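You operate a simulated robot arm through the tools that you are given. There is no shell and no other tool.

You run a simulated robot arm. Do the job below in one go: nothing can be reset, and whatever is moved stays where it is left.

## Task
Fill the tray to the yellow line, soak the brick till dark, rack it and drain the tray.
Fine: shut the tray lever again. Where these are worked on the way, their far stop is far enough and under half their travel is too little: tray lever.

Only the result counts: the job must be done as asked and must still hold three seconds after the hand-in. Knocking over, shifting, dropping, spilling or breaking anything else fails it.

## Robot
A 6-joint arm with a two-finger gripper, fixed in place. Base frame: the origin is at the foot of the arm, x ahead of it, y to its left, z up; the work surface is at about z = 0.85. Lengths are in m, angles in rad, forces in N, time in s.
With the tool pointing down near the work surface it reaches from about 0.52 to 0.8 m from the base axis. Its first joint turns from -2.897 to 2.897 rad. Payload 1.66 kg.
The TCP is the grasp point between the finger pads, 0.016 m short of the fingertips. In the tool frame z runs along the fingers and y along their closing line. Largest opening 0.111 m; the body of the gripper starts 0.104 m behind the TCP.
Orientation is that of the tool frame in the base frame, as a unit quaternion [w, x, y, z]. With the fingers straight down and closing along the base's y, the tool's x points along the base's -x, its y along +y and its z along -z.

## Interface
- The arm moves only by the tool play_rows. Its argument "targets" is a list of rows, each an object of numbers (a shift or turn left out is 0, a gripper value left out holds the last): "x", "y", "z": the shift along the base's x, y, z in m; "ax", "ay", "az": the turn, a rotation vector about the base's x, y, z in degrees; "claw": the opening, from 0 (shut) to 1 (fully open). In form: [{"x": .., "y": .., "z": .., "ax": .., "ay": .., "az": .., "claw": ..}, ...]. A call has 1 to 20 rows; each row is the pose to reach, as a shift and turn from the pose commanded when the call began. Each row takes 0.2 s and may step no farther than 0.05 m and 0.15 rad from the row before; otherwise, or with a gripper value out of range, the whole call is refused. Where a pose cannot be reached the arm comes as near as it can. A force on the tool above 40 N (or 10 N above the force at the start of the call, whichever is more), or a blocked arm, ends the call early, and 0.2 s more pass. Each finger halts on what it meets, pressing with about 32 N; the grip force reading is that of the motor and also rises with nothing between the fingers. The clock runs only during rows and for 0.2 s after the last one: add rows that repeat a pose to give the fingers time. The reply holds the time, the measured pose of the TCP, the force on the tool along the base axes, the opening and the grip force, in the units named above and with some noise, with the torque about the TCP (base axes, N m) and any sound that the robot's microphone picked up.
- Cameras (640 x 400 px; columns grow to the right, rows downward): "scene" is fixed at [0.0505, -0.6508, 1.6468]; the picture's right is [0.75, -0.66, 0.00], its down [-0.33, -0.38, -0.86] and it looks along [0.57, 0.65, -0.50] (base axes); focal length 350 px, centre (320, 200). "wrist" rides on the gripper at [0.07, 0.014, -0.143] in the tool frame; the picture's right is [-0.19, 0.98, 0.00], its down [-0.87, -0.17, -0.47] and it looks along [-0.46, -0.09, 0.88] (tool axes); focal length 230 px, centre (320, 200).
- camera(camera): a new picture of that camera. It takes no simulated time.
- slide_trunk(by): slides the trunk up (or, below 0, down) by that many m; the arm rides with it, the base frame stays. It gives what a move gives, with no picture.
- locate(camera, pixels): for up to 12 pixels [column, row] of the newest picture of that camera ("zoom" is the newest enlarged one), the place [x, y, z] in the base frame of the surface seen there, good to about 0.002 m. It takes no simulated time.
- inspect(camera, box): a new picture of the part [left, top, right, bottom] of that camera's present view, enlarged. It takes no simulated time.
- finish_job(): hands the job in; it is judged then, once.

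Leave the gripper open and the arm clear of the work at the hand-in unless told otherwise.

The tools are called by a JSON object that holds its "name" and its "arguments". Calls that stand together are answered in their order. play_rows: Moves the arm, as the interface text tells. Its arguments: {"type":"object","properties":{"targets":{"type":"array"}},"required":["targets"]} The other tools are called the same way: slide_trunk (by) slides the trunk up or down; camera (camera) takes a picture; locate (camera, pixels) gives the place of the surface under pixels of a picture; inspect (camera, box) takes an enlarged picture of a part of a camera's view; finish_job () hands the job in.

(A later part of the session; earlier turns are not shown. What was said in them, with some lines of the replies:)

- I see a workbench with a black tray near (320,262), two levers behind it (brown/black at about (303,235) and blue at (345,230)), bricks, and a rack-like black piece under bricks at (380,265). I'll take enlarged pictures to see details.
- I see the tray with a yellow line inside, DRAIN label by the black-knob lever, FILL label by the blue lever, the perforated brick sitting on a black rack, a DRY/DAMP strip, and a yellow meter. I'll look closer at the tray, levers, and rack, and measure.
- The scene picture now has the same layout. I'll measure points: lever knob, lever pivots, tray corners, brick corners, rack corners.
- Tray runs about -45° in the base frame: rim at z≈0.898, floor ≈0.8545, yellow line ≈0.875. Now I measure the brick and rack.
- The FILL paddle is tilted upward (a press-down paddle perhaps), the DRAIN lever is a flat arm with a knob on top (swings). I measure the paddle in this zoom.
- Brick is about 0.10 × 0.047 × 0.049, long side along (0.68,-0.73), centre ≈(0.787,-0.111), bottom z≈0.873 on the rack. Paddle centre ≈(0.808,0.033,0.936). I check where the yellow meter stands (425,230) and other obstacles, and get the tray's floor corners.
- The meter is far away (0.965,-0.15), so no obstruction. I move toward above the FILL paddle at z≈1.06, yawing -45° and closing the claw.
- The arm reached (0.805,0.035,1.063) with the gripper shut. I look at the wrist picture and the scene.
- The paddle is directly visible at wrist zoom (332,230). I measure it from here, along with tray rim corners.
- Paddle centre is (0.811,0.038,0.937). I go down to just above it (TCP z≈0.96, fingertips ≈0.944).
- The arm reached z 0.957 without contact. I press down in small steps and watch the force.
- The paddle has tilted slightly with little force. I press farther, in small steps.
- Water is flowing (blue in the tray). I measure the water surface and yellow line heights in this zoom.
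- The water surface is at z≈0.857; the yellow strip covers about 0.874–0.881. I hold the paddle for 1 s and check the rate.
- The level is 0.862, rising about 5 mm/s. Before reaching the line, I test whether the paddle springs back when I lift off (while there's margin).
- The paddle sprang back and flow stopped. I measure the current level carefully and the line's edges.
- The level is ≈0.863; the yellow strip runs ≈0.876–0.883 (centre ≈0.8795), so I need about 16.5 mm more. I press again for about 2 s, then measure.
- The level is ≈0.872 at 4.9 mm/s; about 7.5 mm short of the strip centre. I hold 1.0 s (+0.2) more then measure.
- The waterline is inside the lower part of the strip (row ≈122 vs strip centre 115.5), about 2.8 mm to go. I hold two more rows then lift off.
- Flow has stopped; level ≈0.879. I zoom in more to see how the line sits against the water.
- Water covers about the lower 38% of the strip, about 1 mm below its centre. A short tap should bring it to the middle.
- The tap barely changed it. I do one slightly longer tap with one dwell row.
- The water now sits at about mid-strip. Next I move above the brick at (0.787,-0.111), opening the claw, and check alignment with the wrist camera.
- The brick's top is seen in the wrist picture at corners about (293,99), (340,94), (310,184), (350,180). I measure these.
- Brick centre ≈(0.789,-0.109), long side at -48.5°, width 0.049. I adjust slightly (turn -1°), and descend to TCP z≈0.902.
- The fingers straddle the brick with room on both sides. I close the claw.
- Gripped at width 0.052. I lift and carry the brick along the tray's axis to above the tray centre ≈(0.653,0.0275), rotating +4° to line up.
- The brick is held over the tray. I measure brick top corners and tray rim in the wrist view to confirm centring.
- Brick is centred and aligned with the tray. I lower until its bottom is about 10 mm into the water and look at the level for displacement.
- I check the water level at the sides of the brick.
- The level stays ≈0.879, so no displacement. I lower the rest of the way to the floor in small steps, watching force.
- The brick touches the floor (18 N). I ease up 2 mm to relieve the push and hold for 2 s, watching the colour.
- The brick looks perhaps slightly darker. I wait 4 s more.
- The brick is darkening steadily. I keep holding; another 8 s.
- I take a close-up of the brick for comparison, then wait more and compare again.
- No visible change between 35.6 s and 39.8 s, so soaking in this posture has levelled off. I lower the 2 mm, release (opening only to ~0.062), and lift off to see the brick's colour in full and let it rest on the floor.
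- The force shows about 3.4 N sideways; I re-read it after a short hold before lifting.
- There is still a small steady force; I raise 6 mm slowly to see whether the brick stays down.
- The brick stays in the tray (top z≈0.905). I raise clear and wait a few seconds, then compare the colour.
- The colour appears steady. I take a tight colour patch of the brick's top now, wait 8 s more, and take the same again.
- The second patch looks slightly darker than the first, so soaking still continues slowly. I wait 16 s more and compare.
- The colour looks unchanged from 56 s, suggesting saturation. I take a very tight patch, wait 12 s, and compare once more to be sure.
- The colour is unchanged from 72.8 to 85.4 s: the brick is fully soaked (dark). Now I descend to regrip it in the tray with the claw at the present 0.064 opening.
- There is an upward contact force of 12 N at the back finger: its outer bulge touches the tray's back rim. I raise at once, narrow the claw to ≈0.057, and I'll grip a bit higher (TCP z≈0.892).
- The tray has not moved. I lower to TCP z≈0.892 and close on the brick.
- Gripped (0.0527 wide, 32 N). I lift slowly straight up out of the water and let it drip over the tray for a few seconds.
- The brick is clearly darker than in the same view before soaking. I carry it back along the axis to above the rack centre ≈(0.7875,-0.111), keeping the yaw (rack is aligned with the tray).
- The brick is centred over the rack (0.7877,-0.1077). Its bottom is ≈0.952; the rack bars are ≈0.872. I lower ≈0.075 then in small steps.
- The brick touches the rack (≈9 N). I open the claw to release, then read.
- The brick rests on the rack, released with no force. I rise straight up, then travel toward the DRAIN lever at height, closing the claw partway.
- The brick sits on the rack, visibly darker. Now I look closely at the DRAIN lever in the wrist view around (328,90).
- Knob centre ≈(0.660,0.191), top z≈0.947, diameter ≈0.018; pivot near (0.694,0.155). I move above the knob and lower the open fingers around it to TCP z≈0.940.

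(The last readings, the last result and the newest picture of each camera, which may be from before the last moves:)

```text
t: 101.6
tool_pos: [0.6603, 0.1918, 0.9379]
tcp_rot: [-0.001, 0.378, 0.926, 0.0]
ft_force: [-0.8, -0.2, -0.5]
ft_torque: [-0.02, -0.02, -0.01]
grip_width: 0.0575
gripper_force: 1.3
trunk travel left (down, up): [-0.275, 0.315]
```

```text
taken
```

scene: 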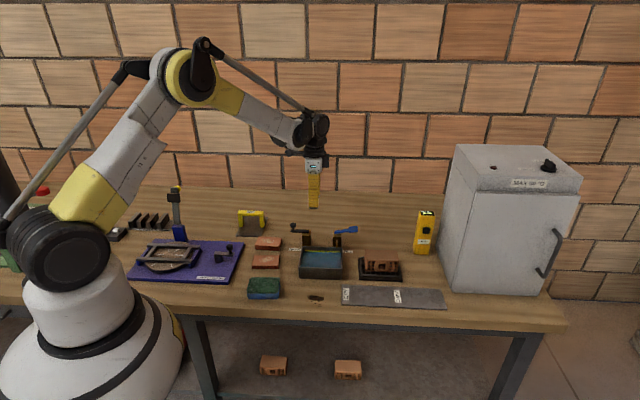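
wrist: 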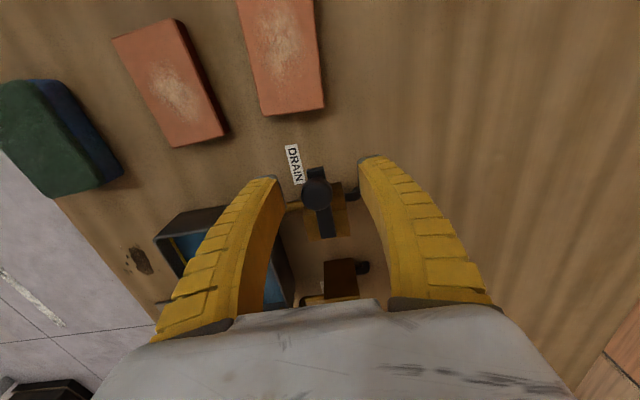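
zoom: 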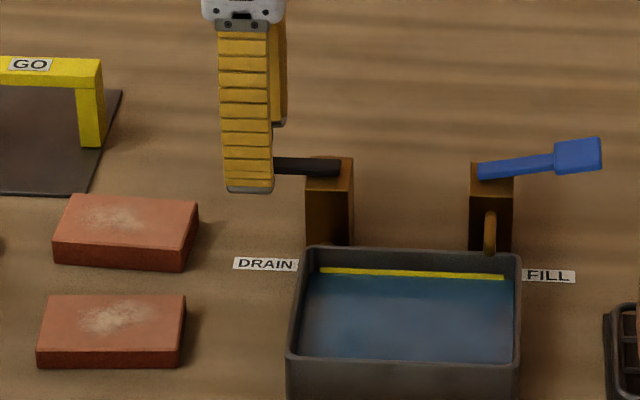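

The fingers surround the knob. I close on it.

{"name": "play_rows", "arguments": {"targets": [{"claw": 0.3}, {"claw": 0.15}, {"claw": 0.1}, {"claw": 0.1}]}}

{"name": "inspect", "arguments": {"camera": "scene", "box": [260, 200, 350, 275]}}

```text
t: 102.6
tool_pos: [0.6605, 0.1908, 0.9396]
tcp_rot: [0.0, 0.379, 0.925, 0.0]
ft_force: [-1.9, -0.9, -6.1]
ft_torque: [-0.03, -0.01, -0.11]
grip_width: 0.015
gripper_force: 34.4
trunk travel left (down, up): [-0.275, 0.315]
```

```text
5.33 times, centred on (305, 238) of scene
```

zoom: 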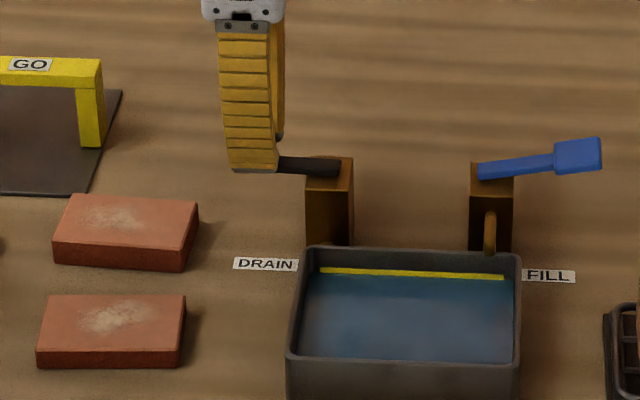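

Gripped on the knob (0.015 wide). I try a small 6 mm move toward the front (-v direction) to feel the lever.

{"name": "play_rows", "arguments": {"targets": [{"x": -0.0014, "y": -0.0014}, {"x": -0.0028, "y": -0.0028}, {"x": -0.0042, "y": -0.0042}]}}

```text
t: 103.4
tool_pos: [0.6595, 0.1892, 0.9382]
tcp_rot: [0.0, 0.378, 0.926, -0.001]
ft_force: [23.8, 10.5, -3.9]
ft_torque: [-0.14, -0.21, 0.33]
grip_width: 0.0147
gripper_force: 33.8
trunk travel left (down, up): [-0.275, 0.315]
```

The lever resists strongly toward the front (24 N), so that's its stop. I go back and try toward the rear (+v).

{"name": "play_rows", "arguments": {"targets": [{"x": 0.0021, "y": 0.0021}, {"x": 0.0042, "y": 0.0042}, {"x": 0.0056, "y": 0.0056}, {"x": 0.007, "y": 0.007}]}}

{"name": "inspect", "arguments": {"camera": "scene", "box": [260, 200, 350, 275]}}

```text
t: 104.4
tool_pos: [0.6642, 0.1943, 0.9405]
tcp_rot: [-0.001, 0.378, 0.926, 0.0]
ft_force: [-6.4, -8.1, -22.6]
ft_torque: [-0.03, -0.08, -0.44]
grip_width: 0.0139
gripper_force: 33.9
trunk travel left (down, up): [-0.275, 0.315]
```

```text
5.33 times, centred on (305, 238) of scene
```

zoom: 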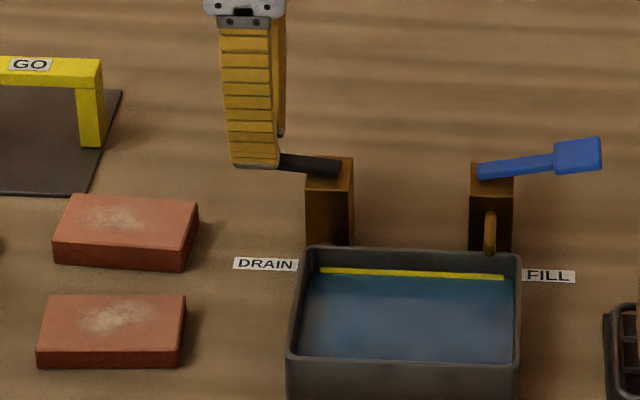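

The lever swung a few degrees toward the rear—this direction works. The squeeze produces a vertical pull (-22 N), so I loosen the claw slightly to a loose cage (≈0.024) and check.

{"name": "play_rows", "arguments": {"targets": [{"claw": 0.2}, {"claw": 0.22}, {"claw": 0.22}]}}

{"name": "inspect", "arguments": {"camera": "scene", "box": [275, 210, 325, 255]}}

{"name": "inspect", "arguments": {"camera": "wrist", "box": [240, 130, 400, 260]}}

```text
t: 105.2
tool_pos: [0.6641, 0.1943, 0.9398]
tcp_rot: [-0.001, 0.379, 0.926, 0.0]
ft_force: [0.0, 0.1, 1.0]
ft_torque: [0.0, 0.0, 0.0]
grip_width: 0.0273
gripper_force: 2.0
trunk travel left (down, up): [-0.275, 0.315]
```

```text
8.89 times, centred on (300, 232) of scene
```

zoom: 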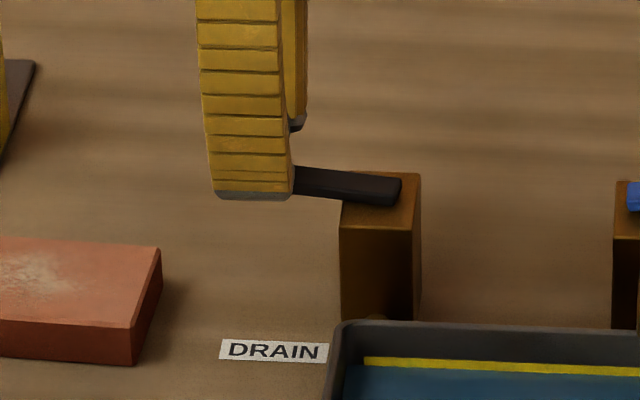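

```text
3.08 times, centred on (320, 195) of wrist
```

zoom: 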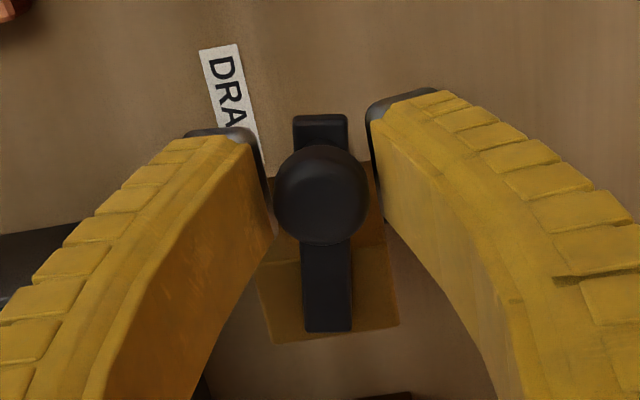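

The lever stays where it was pushed (no spring), with the knob loosely caged. I swing it on along its arc around the pivot ≈(0.692,0.158), turning the gripper along, for 40°.

{"name": "play_rows", "arguments": {"targets": [{"x": 0.0053, "y": 0.0037, "az": -8}, {"x": 0.011, "y": 0.0067, "az": -16}, {"x": 0.0171, "y": 0.0088, "az": -24}, {"x": 0.0234, "y": 0.01, "az": -32}, {"x": 0.0298, "y": 0.0104, "az": -40}]}}

{"name": "inspect", "arguments": {"camera": "scene", "box": [275, 205, 355, 270]}}

{"name": "inspect", "arguments": {"camera": "wrist", "box": [220, 110, 420, 270]}}

```text
t: 106.4
tool_pos: [0.6938, 0.2042, 0.9402]
tcp_rot: [0.0, 0.673, 0.74, 0.0]
ft_force: [-0.7, -0.4, 0.2]
ft_torque: [0.02, 0.02, 0.01]
grip_width: 0.0275
gripper_force: 2.3
trunk travel left (down, up): [-0.275, 0.315]
```

```text
6.15 times, centred on (315, 238) of scene
```

zoom: 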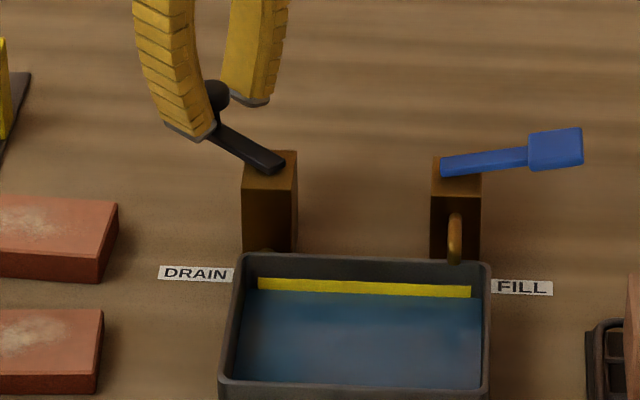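

```text
2.50 times, centred on (320, 190) of wrist
```

zoom: 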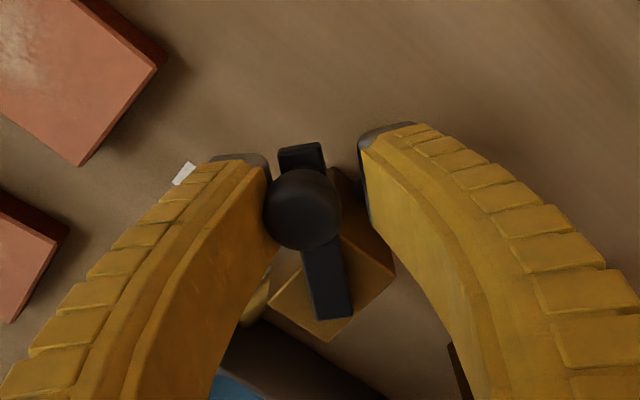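

The lever follows smoothly and the water level has begun dropping. I continue 32° more along the arc.

{"name": "play_rows", "arguments": {"targets": [{"x": 0.0065, "y": -0.0005, "az": -8}, {"x": 0.0128, "y": -0.002, "az": -16}, {"x": 0.0188, "y": -0.0043, "az": -24}, {"x": 0.0244, "y": -0.0074, "az": -32}]}}

{"name": "inspect", "arguments": {"camera": "scene", "box": [275, 205, 355, 270]}}

{"name": "inspect", "arguments": {"camera": "wrist", "box": [220, 110, 420, 270]}}

```text
t: 107.4
tool_pos: [0.7185, 0.1962, 0.9416]
tcp_rot: [0.001, 0.851, 0.525, 0.0]
ft_force: [-0.3, 0.8, -0.6]
ft_torque: [0.01, -0.01, -0.01]
grip_width: 0.0275
gripper_force: 2.3
trunk travel left (down, up): [-0.275, 0.315]
```

```text
6.15 times, centred on (315, 238) of scene
```

zoom: 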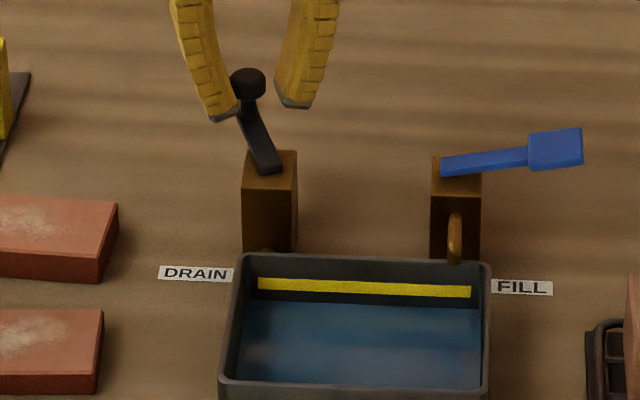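

```text
2.50 times, centred on (320, 190) of wrist
```

zoom: 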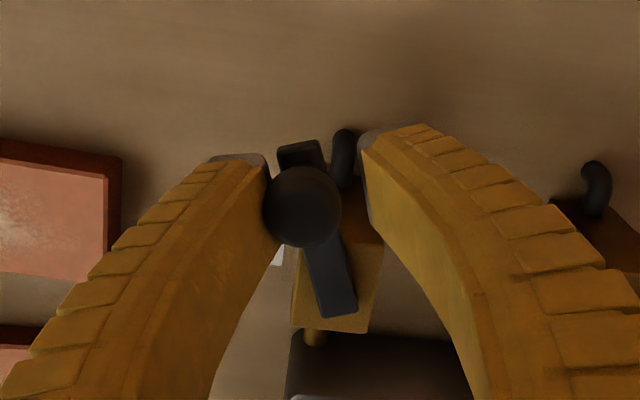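

The water keeps falling. I continue to find the far stop (force will end the call if blocked).

{"name": "play_rows", "arguments": {"targets": [{"x": 0.0052, "y": -0.0038, "az": -8}, {"x": 0.0098, "y": -0.0084, "az": -16}, {"x": 0.0137, "y": -0.0135, "az": -24}]}}

{"name": "inspect", "arguments": {"camera": "scene", "box": [275, 205, 355, 270]}}

{"name": "inspect", "arguments": {"camera": "wrist", "box": [220, 110, 420, 270]}}

```text
t: 108.2
tool_pos: [0.7301, 0.1848, 0.9414]
tcp_rot: [-0.001, 0.942, 0.337, 0.0]
ft_force: [-1.7, 3.5, -0.8]
ft_torque: [-0.04, -0.09, 0.03]
grip_width: 0.0301
gripper_force: 4.0
trunk travel left (down, up): [-0.275, 0.315]
```

```text
6.15 times, centred on (315, 238) of scene
```

zoom: 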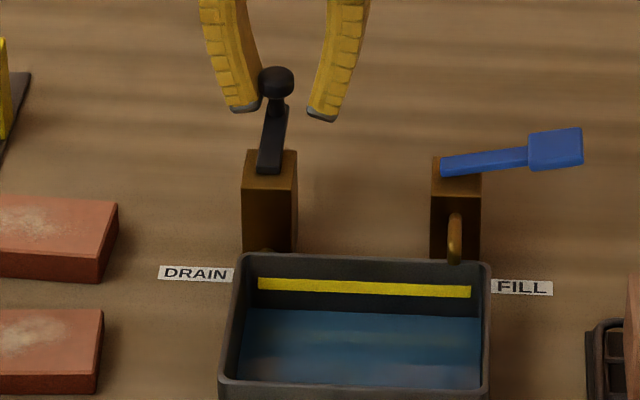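

```text
2.50 times, centred on (320, 190) of wrist
```

zoom: 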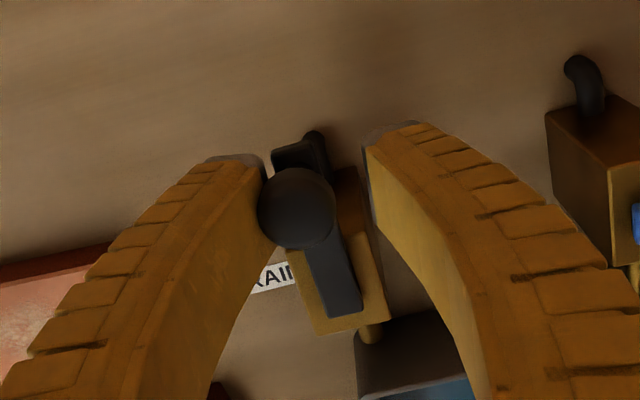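

A small resisting force (≈4 N) appears and the finger was pushed open slightly: likely the far stop. I measure the knob position.

{"name": "locate", "arguments": {"camera": "zoom", "pixels": [[298, 207], [265, 207], [330, 207], [298, 175], [335, 300], [330, 250], [300, 155]]}}

{"name": "play_rows", "arguments": {"targets": [{"x": 0.0015, "y": -0.0025, "az": -3}, {"x": 0.0015, "y": -0.0025, "az": -3}]}}

{"name": "inspect", "arguments": {"camera": "scene", "box": [275, 205, 355, 270]}}

```text
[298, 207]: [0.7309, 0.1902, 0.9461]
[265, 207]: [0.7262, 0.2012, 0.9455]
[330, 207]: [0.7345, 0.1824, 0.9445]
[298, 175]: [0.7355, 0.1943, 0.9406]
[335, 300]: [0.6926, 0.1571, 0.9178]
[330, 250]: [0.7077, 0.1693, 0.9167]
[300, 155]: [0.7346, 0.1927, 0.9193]
```

```text
t: 108.8
tool_pos: [0.7315, 0.1813, 0.9396]
tcp_rot: [0.0, 0.95, 0.314, 0.0]
ft_force: [-6.8, 9.7, -1.5]
ft_torque: [-0.03, 0.03, 0.02]
grip_width: 0.0349
gripper_force: 7.4
trunk travel left (down, up): [-0.275, 0.315]
```

```text
6.15 times, centred on (315, 238) of scene
```

zoom: 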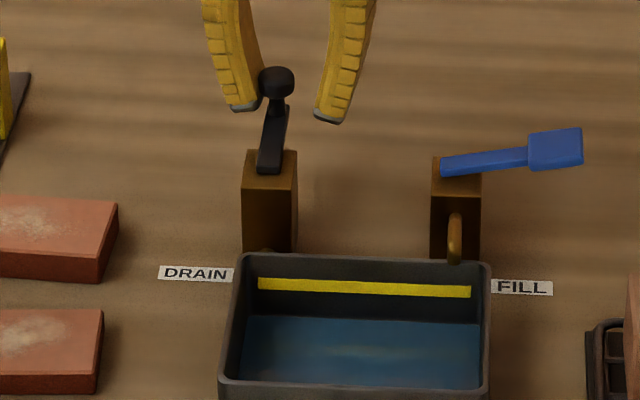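

The knob holds at ≈(0.731,0.191), ~90° from start: the far stop is reached. I back off, open the claw, and rise.

{"name": "play_rows", "arguments": {"targets": [{"x": -0.003, "y": 0.0045, "az": 3}, {"x": -0.003, "y": 0.0045, "az": 3, "claw": 0.5}, {"x": -0.003, "y": 0.0045, "az": 3, "claw": 0.5}, {"x": -0.003, "y": 0.0045, "z": 0.03, "az": 3}, {"x": -0.003, "y": 0.0045, "z": 0.07, "az": 3}, {"x": -0.003, "y": 0.0045, "z": 0.11, "az": 3}, {"x": -0.003, "y": 0.0045, "z": 0.13, "az": 3}]}}

{"name": "inspect", "arguments": {"camera": "scene", "box": [275, 205, 355, 280]}}

```text
t: 110.4
tool_pos: [0.7305, 0.1855, 1.0709]
tcp_rot: [0.0, 0.941, 0.338, 0.0]
ft_force: [-0.3, -0.1, 0.0]
ft_torque: [0.0, 0.0, 0.02]
grip_width: 0.0573
gripper_force: 1.2
trunk travel left (down, up): [-0.275, 0.315]
```

```text
5.33 times, centred on (315, 242) of scene
```

zoom: 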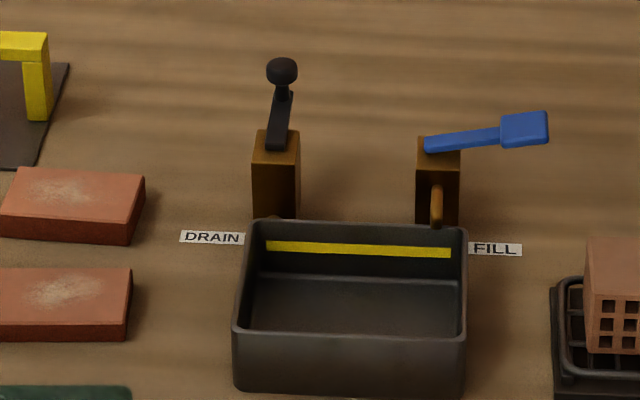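

The tray looks empty now. I wait 3 s and check closely that no water is left, and that the brick sits well on the rack.

{"name": "play_rows", "arguments": {"targets": [{}, {}, {}, {}, {}, {}, {}, {}, {}, {}, {}, {}, {}, {}, {}]}}

{"name": "inspect", "arguments": {"camera": "scene", "box": [295, 240, 345, 280]}}

{"name": "inspect", "arguments": {"camera": "scene", "box": [345, 225, 415, 290]}}

{"name": "camera", "arguments": {"camera": "wrist"}}

```text
t: 113.6
tool_pos: [0.7297, 0.186, 1.0701]
tcp_rot: [-0.001, 0.941, 0.338, 0.0]
ft_force: [-0.2, 0.3, -0.3]
ft_torque: [0.01, 0.02, 0.0]
grip_width: 0.0577
gripper_force: 0.9
trunk travel left (down, up): [-0.275, 0.315]
```

```text
10.00 times, centred on (320, 260) of scene
```

zoom: 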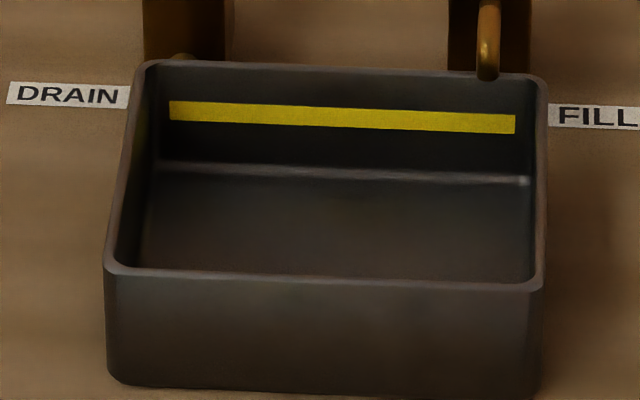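

```text
6.15 times, centred on (380, 258) of scene
```

zoom: 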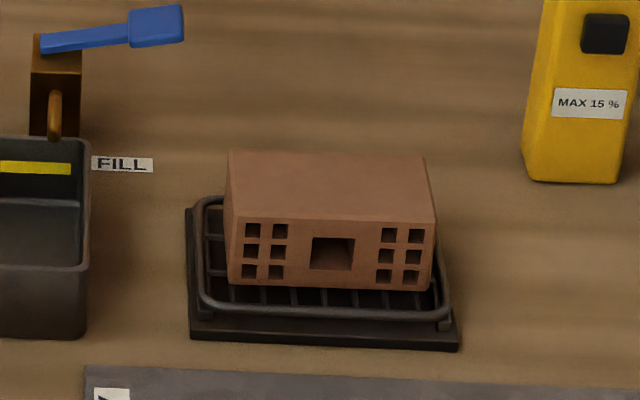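

```text
taken
```

wrist: 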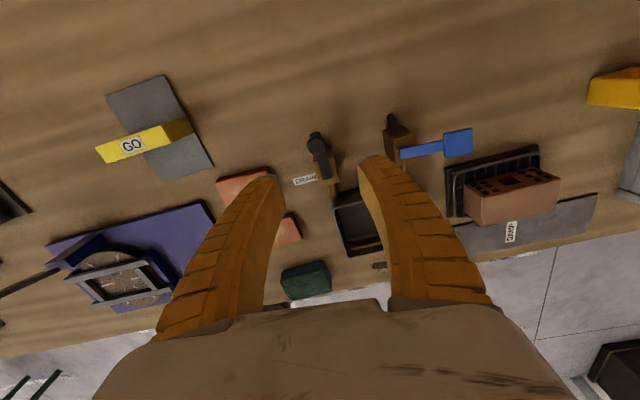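

The tray is empty and the brick rests on the rack. Shutting the lever again is fine, so I'll do it gently by reversing the arc. First I measure the knob now (wrist (315,140)).

{"name": "inspect", "arguments": {"camera": "wrist", "box": [280, 110, 360, 210]}}

{"name": "locate", "arguments": {"camera": "zoom", "pixels": [[280, 130], [250, 130], [310, 125], [280, 100], [285, 160], [320, 240], [310, 195]]}}

```text
4.00 times, centred on (320, 160) of wrist
```

zoom: 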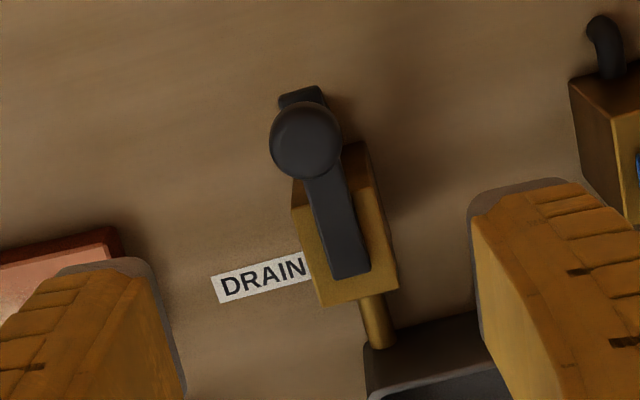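

```text
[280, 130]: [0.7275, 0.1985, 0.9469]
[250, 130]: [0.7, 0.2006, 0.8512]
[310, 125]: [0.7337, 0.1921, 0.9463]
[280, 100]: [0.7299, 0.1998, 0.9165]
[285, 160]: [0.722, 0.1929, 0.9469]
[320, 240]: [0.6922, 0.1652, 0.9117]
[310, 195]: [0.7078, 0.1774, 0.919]
```

From both knob positions the pivot is ≈(0.695,0.156), radius 0.05, 90° travel — so it was fully open. I lower the open fingers around the knob at (0.7307,0.1914).

{"name": "play_rows", "arguments": {"targets": [{"x": 0.0015, "y": 0.0061, "z": -0.03, "az": 5}, {"x": 0.0015, "y": 0.0061, "z": -0.07, "az": 5}, {"x": 0.0015, "y": 0.0061, "z": -0.11, "az": 5}, {"x": 0.0015, "y": 0.0061, "z": -0.13, "az": 5}, {"x": 0.0015, "y": 0.0061, "z": -0.13, "az": 5, "claw": 0.22}, {"x": 0.0015, "y": 0.0061, "z": -0.13, "az": 5, "claw": 0.22}]}}

{"name": "inspect", "arguments": {"camera": "wrist", "box": [220, 110, 420, 270]}}

{"name": "inspect", "arguments": {"camera": "scene", "box": [275, 205, 355, 270]}}

```text
t: 115.0
tool_pos: [0.7333, 0.1926, 0.9406]
tcp_rot: [0.0, 0.925, 0.379, 0.0]
ft_force: [-0.5, -0.1, -0.2]
ft_torque: [0.0, 0.03, 0.01]
grip_width: 0.0273
gripper_force: 1.8
trunk travel left (down, up): [-0.275, 0.315]
```

```text
2.50 times, centred on (320, 190) of wrist
```

zoom: 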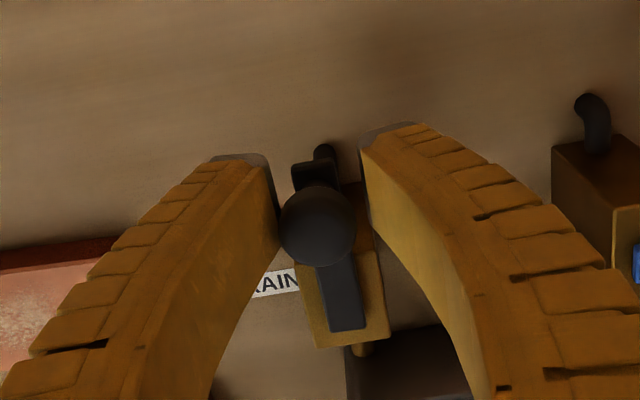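

```text
6.15 times, centred on (315, 238) of scene
```

zoom: 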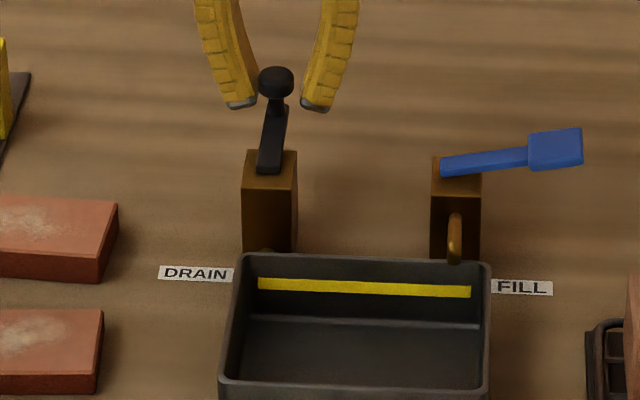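

The knob is caged between the fingers. I swing it back along the arc to 133°, turning the gripper along.

{"name": "play_rows", "arguments": {"targets": [{"x": -0.0053, "y": 0.0043, "az": 8}, {"x": -0.0112, "y": 0.0081, "az": 16}, {"x": -0.0175, "y": 0.0111, "az": 24}, {"x": -0.0241, "y": 0.0131, "az": 32}, {"x": -0.031, "y": 0.0142, "az": 40}, {"x": -0.038, "y": 0.0143, "az": 48}, {"x": -0.0449, "y": 0.0135, "az": 56}, {"x": -0.0517, "y": 0.0117, "az": 64}, {"x": -0.0581, "y": 0.009, "az": 72}, {"x": -0.0641, "y": 0.0054, "az": 80}, {"x": -0.0695, "y": 0.001, "az": 88}]}}

{"name": "inspect", "arguments": {"camera": "wrist", "box": [220, 110, 420, 270]}}

{"name": "inspect", "arguments": {"camera": "scene", "box": [275, 205, 355, 270]}}

```text
t: 117.4
tool_pos: [0.6626, 0.192, 0.9387]
tcp_rot: [0.0, 0.402, 0.916, 0.0]
ft_force: [-0.2, 1.1, -0.3]
ft_torque: [0.02, 0.03, -0.01]
grip_width: 0.0275
gripper_force: 2.6
trunk travel left (down, up): [-0.275, 0.315]
```

```text
2.50 times, centred on (320, 190) of wrist
```

zoom: 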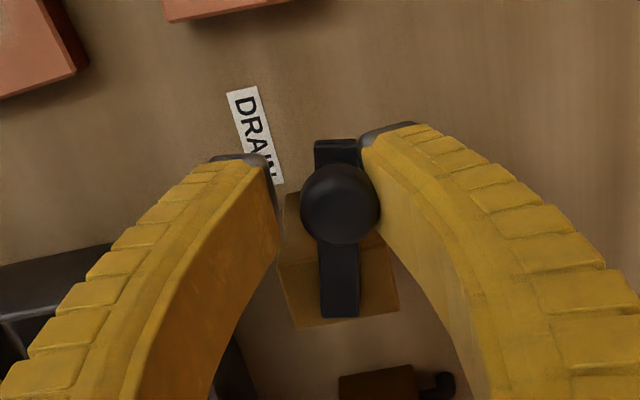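

```text
6.15 times, centred on (315, 238) of scene
```

zoom: 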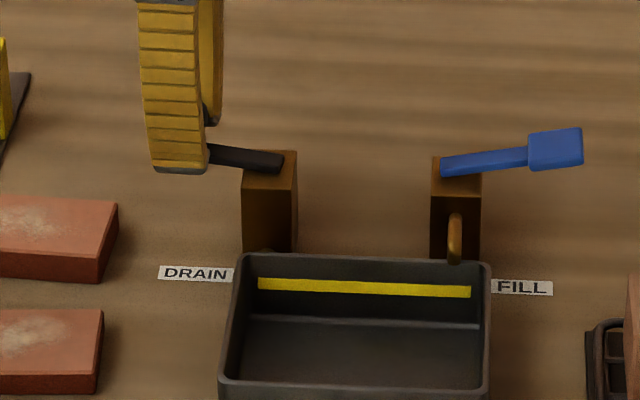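

About 7° remain. I push the last bit toward the closed stop in small steps.

{"name": "play_rows", "arguments": {"targets": [{"x": -0.0016, "y": -0.0016, "az": 2}, {"x": -0.0031, "y": -0.0031, "az": 3}, {"x": -0.004, "y": -0.0042, "az": 3}, {"x": -0.0048, "y": -0.0051, "az": 3}, {"x": -0.0053, "y": -0.0056, "az": 3}]}}

{"name": "inspect", "arguments": {"camera": "scene", "box": [275, 205, 355, 270]}}

```text
t: 118.6
tool_pos: [0.6568, 0.1872, 0.9411]
tcp_rot: [0.0, 0.379, 0.926, 0.0]
ft_force: [0.2, 0.3, -0.5]
ft_torque: [0.01, 0.01, -0.01]
grip_width: 0.0278
gripper_force: 1.8
trunk travel left (down, up): [-0.275, 0.315]
```

```text
6.15 times, centred on (315, 238) of scene
```

zoom: 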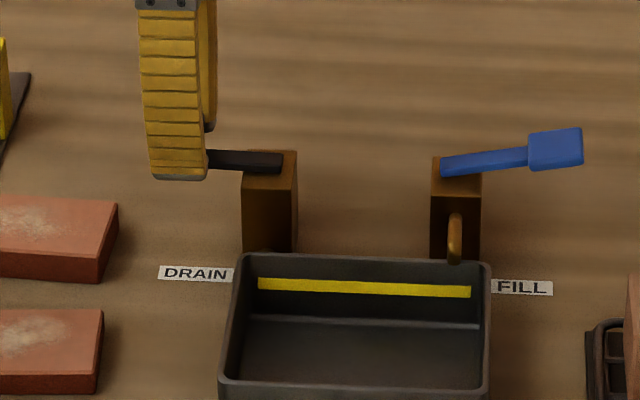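

No stop force yet; the lever looks nearly back. I push a few mm further until it resists.

{"name": "play_rows", "arguments": {"targets": [{"x": -0.0008, "y": -0.0008}, {"x": -0.0016, "y": -0.0016}, {"x": -0.0022, "y": -0.0022}]}}

{"name": "inspect", "arguments": {"camera": "wrist", "box": [220, 110, 420, 270]}}

```text
t: 119.4
tool_pos: [0.6555, 0.1853, 0.9392]
tcp_rot: [0.0, 0.379, 0.925, 0.001]
ft_force: [2.0, 0.9, 0.7]
ft_torque: [0.03, 0.0, 0.05]
grip_width: 0.0287
gripper_force: 2.9
trunk travel left (down, up): [-0.275, 0.315]
```

```text
2.50 times, centred on (320, 190) of wrist
```

zoom: 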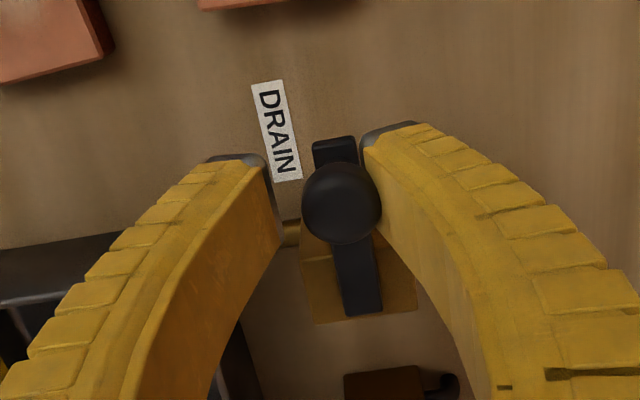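

The finger is now slightly forced (2 N, width grew to 0.0287): the closed stop is being reached. One more 2 mm push to confirm, then back off.

{"name": "play_rows", "arguments": {"targets": [{"x": -0.0008, "y": -0.0008}, {"x": -0.0018, "y": -0.0018}]}}

{"name": "locate", "arguments": {"camera": "zoom", "pixels": [[340, 203], [305, 203], [376, 203], [340, 170], [340, 238], [360, 290]]}}

```text
t: 120.0
tool_pos: [0.6526, 0.1843, 0.941]
tcp_rot: [0.0, 0.379, 0.925, 0.0]
ft_force: [6.9, 5.0, 0.1]
ft_torque: [0.0, 0.0, 0.03]
grip_width: 0.033
gripper_force: 5.5
trunk travel left (down, up): [-0.275, 0.315]
```

```text
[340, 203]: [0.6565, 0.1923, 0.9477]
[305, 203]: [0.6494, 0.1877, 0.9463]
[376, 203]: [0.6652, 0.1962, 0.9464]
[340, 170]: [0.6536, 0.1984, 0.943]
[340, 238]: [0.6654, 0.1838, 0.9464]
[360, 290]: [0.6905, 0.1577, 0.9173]
```

The force rises firmly (8.5 N) with no further motion: lever shut at its stop. I back off, open the claw, and rise, then move away toward a clear position.

{"name": "play_rows", "arguments": {"targets": [{"x": 0.004, "y": 0.004}, {"x": 0.004, "y": 0.004, "claw": 0.5}, {"x": 0.004, "y": 0.004, "claw": 0.5}, {"x": 0.004, "y": 0.004, "z": 0.03}, {"x": 0.004, "y": 0.004, "z": 0.07}, {"x": 0.004, "y": 0.004, "z": 0.11}, {"x": 0.004, "y": 0.004, "z": 0.15}, {"x": 0.004, "y": 0.004, "z": 0.19}, {"x": -0.03, "y": -0.01, "z": 0.22}, {"x": -0.07, "y": -0.025, "z": 0.24}, {"x": -0.11, "y": -0.04, "z": 0.26}, {"x": -0.15, "y": -0.055, "z": 0.28}, {"x": -0.19, "y": -0.07, "z": 0.3}, {"x": -0.23, "y": -0.085, "z": 0.31, "claw": 1}, {"x": -0.25, "y": -0.09, "z": 0.32, "claw": 1}, {"x": -0.25, "y": -0.09, "z": 0.32, "claw": 1}]}}

{"name": "camera", "arguments": {"camera": "scene"}}

{"name": "inspect", "arguments": {"camera": "scene", "box": [275, 205, 355, 280]}}

{"name": "inspect", "arguments": {"camera": "scene", "box": [230, 200, 450, 320]}}

```text
t: 123.4
tool_pos: [0.4041, 0.0927, 1.2599]
tcp_rot: [0.0, 0.379, 0.925, 0.001]
ft_force: [0.3, -0.6, 0.5]
ft_torque: [0.01, -0.01, 0.01]
grip_width: 0.1111
gripper_force: 0.0
trunk travel left (down, up): [-0.275, 0.315]
```

```text
taken
```

scene: 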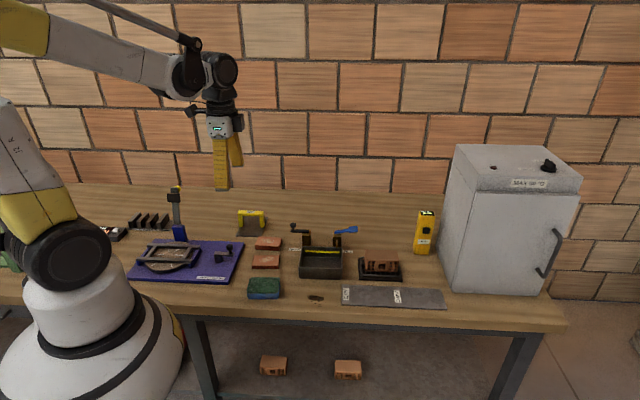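

```text
5.33 times, centred on (315, 242) of scene
```

zoom: 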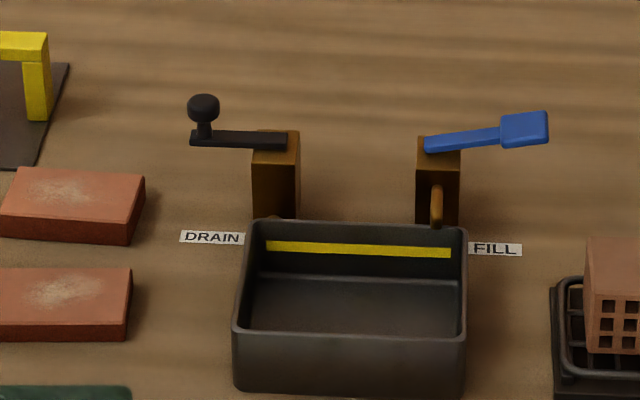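

```text
2.91 times, centred on (340, 260) of scene
```

zoom: 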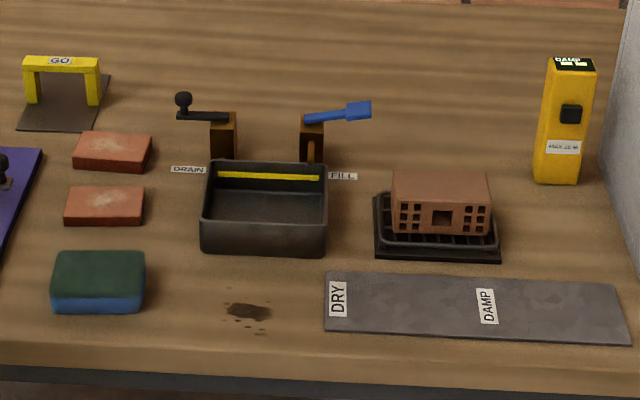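

Compared with the first picture in the same framing, the brick on the rack is clearly dark. The tray is empty, the drain lever is shut, the fill paddle is up, nothing else moved, and the arm is clear with the gripper open. I hand in the job.

{"name": "finish_job", "arguments": {}}

```text
The job is handed in.
```

The job is handed in: the tray was filled, the brick soaked and racked, and the tray drained. I haven't been told how it was judged.

- **Fill:** I pressed the fill paddle until the water stood at about the middle of the yellow line. It springs back up by itself, so the flow is off.
- **Soak:** The brick sat in the water for about 70 s, until its colour stopped changing. Only about its lower half was under water at that level. On the rack it looks clearly darker than at the start.
- **Rack:** The brick is back on its rack, roughly centred, and stayed put when released.
- **Drain:** I swung the tray lever about 90° to its far stop and the tray emptied. I then shut the lever against its closed stop.

While I was re-gripping the brick, a finger pressed on the tray's back rim with about 12 N. I checked the tray's corners afterwards and it had not moved. Everything else I could see looked unmoved, and the arm is clear of the work with the gripper open.
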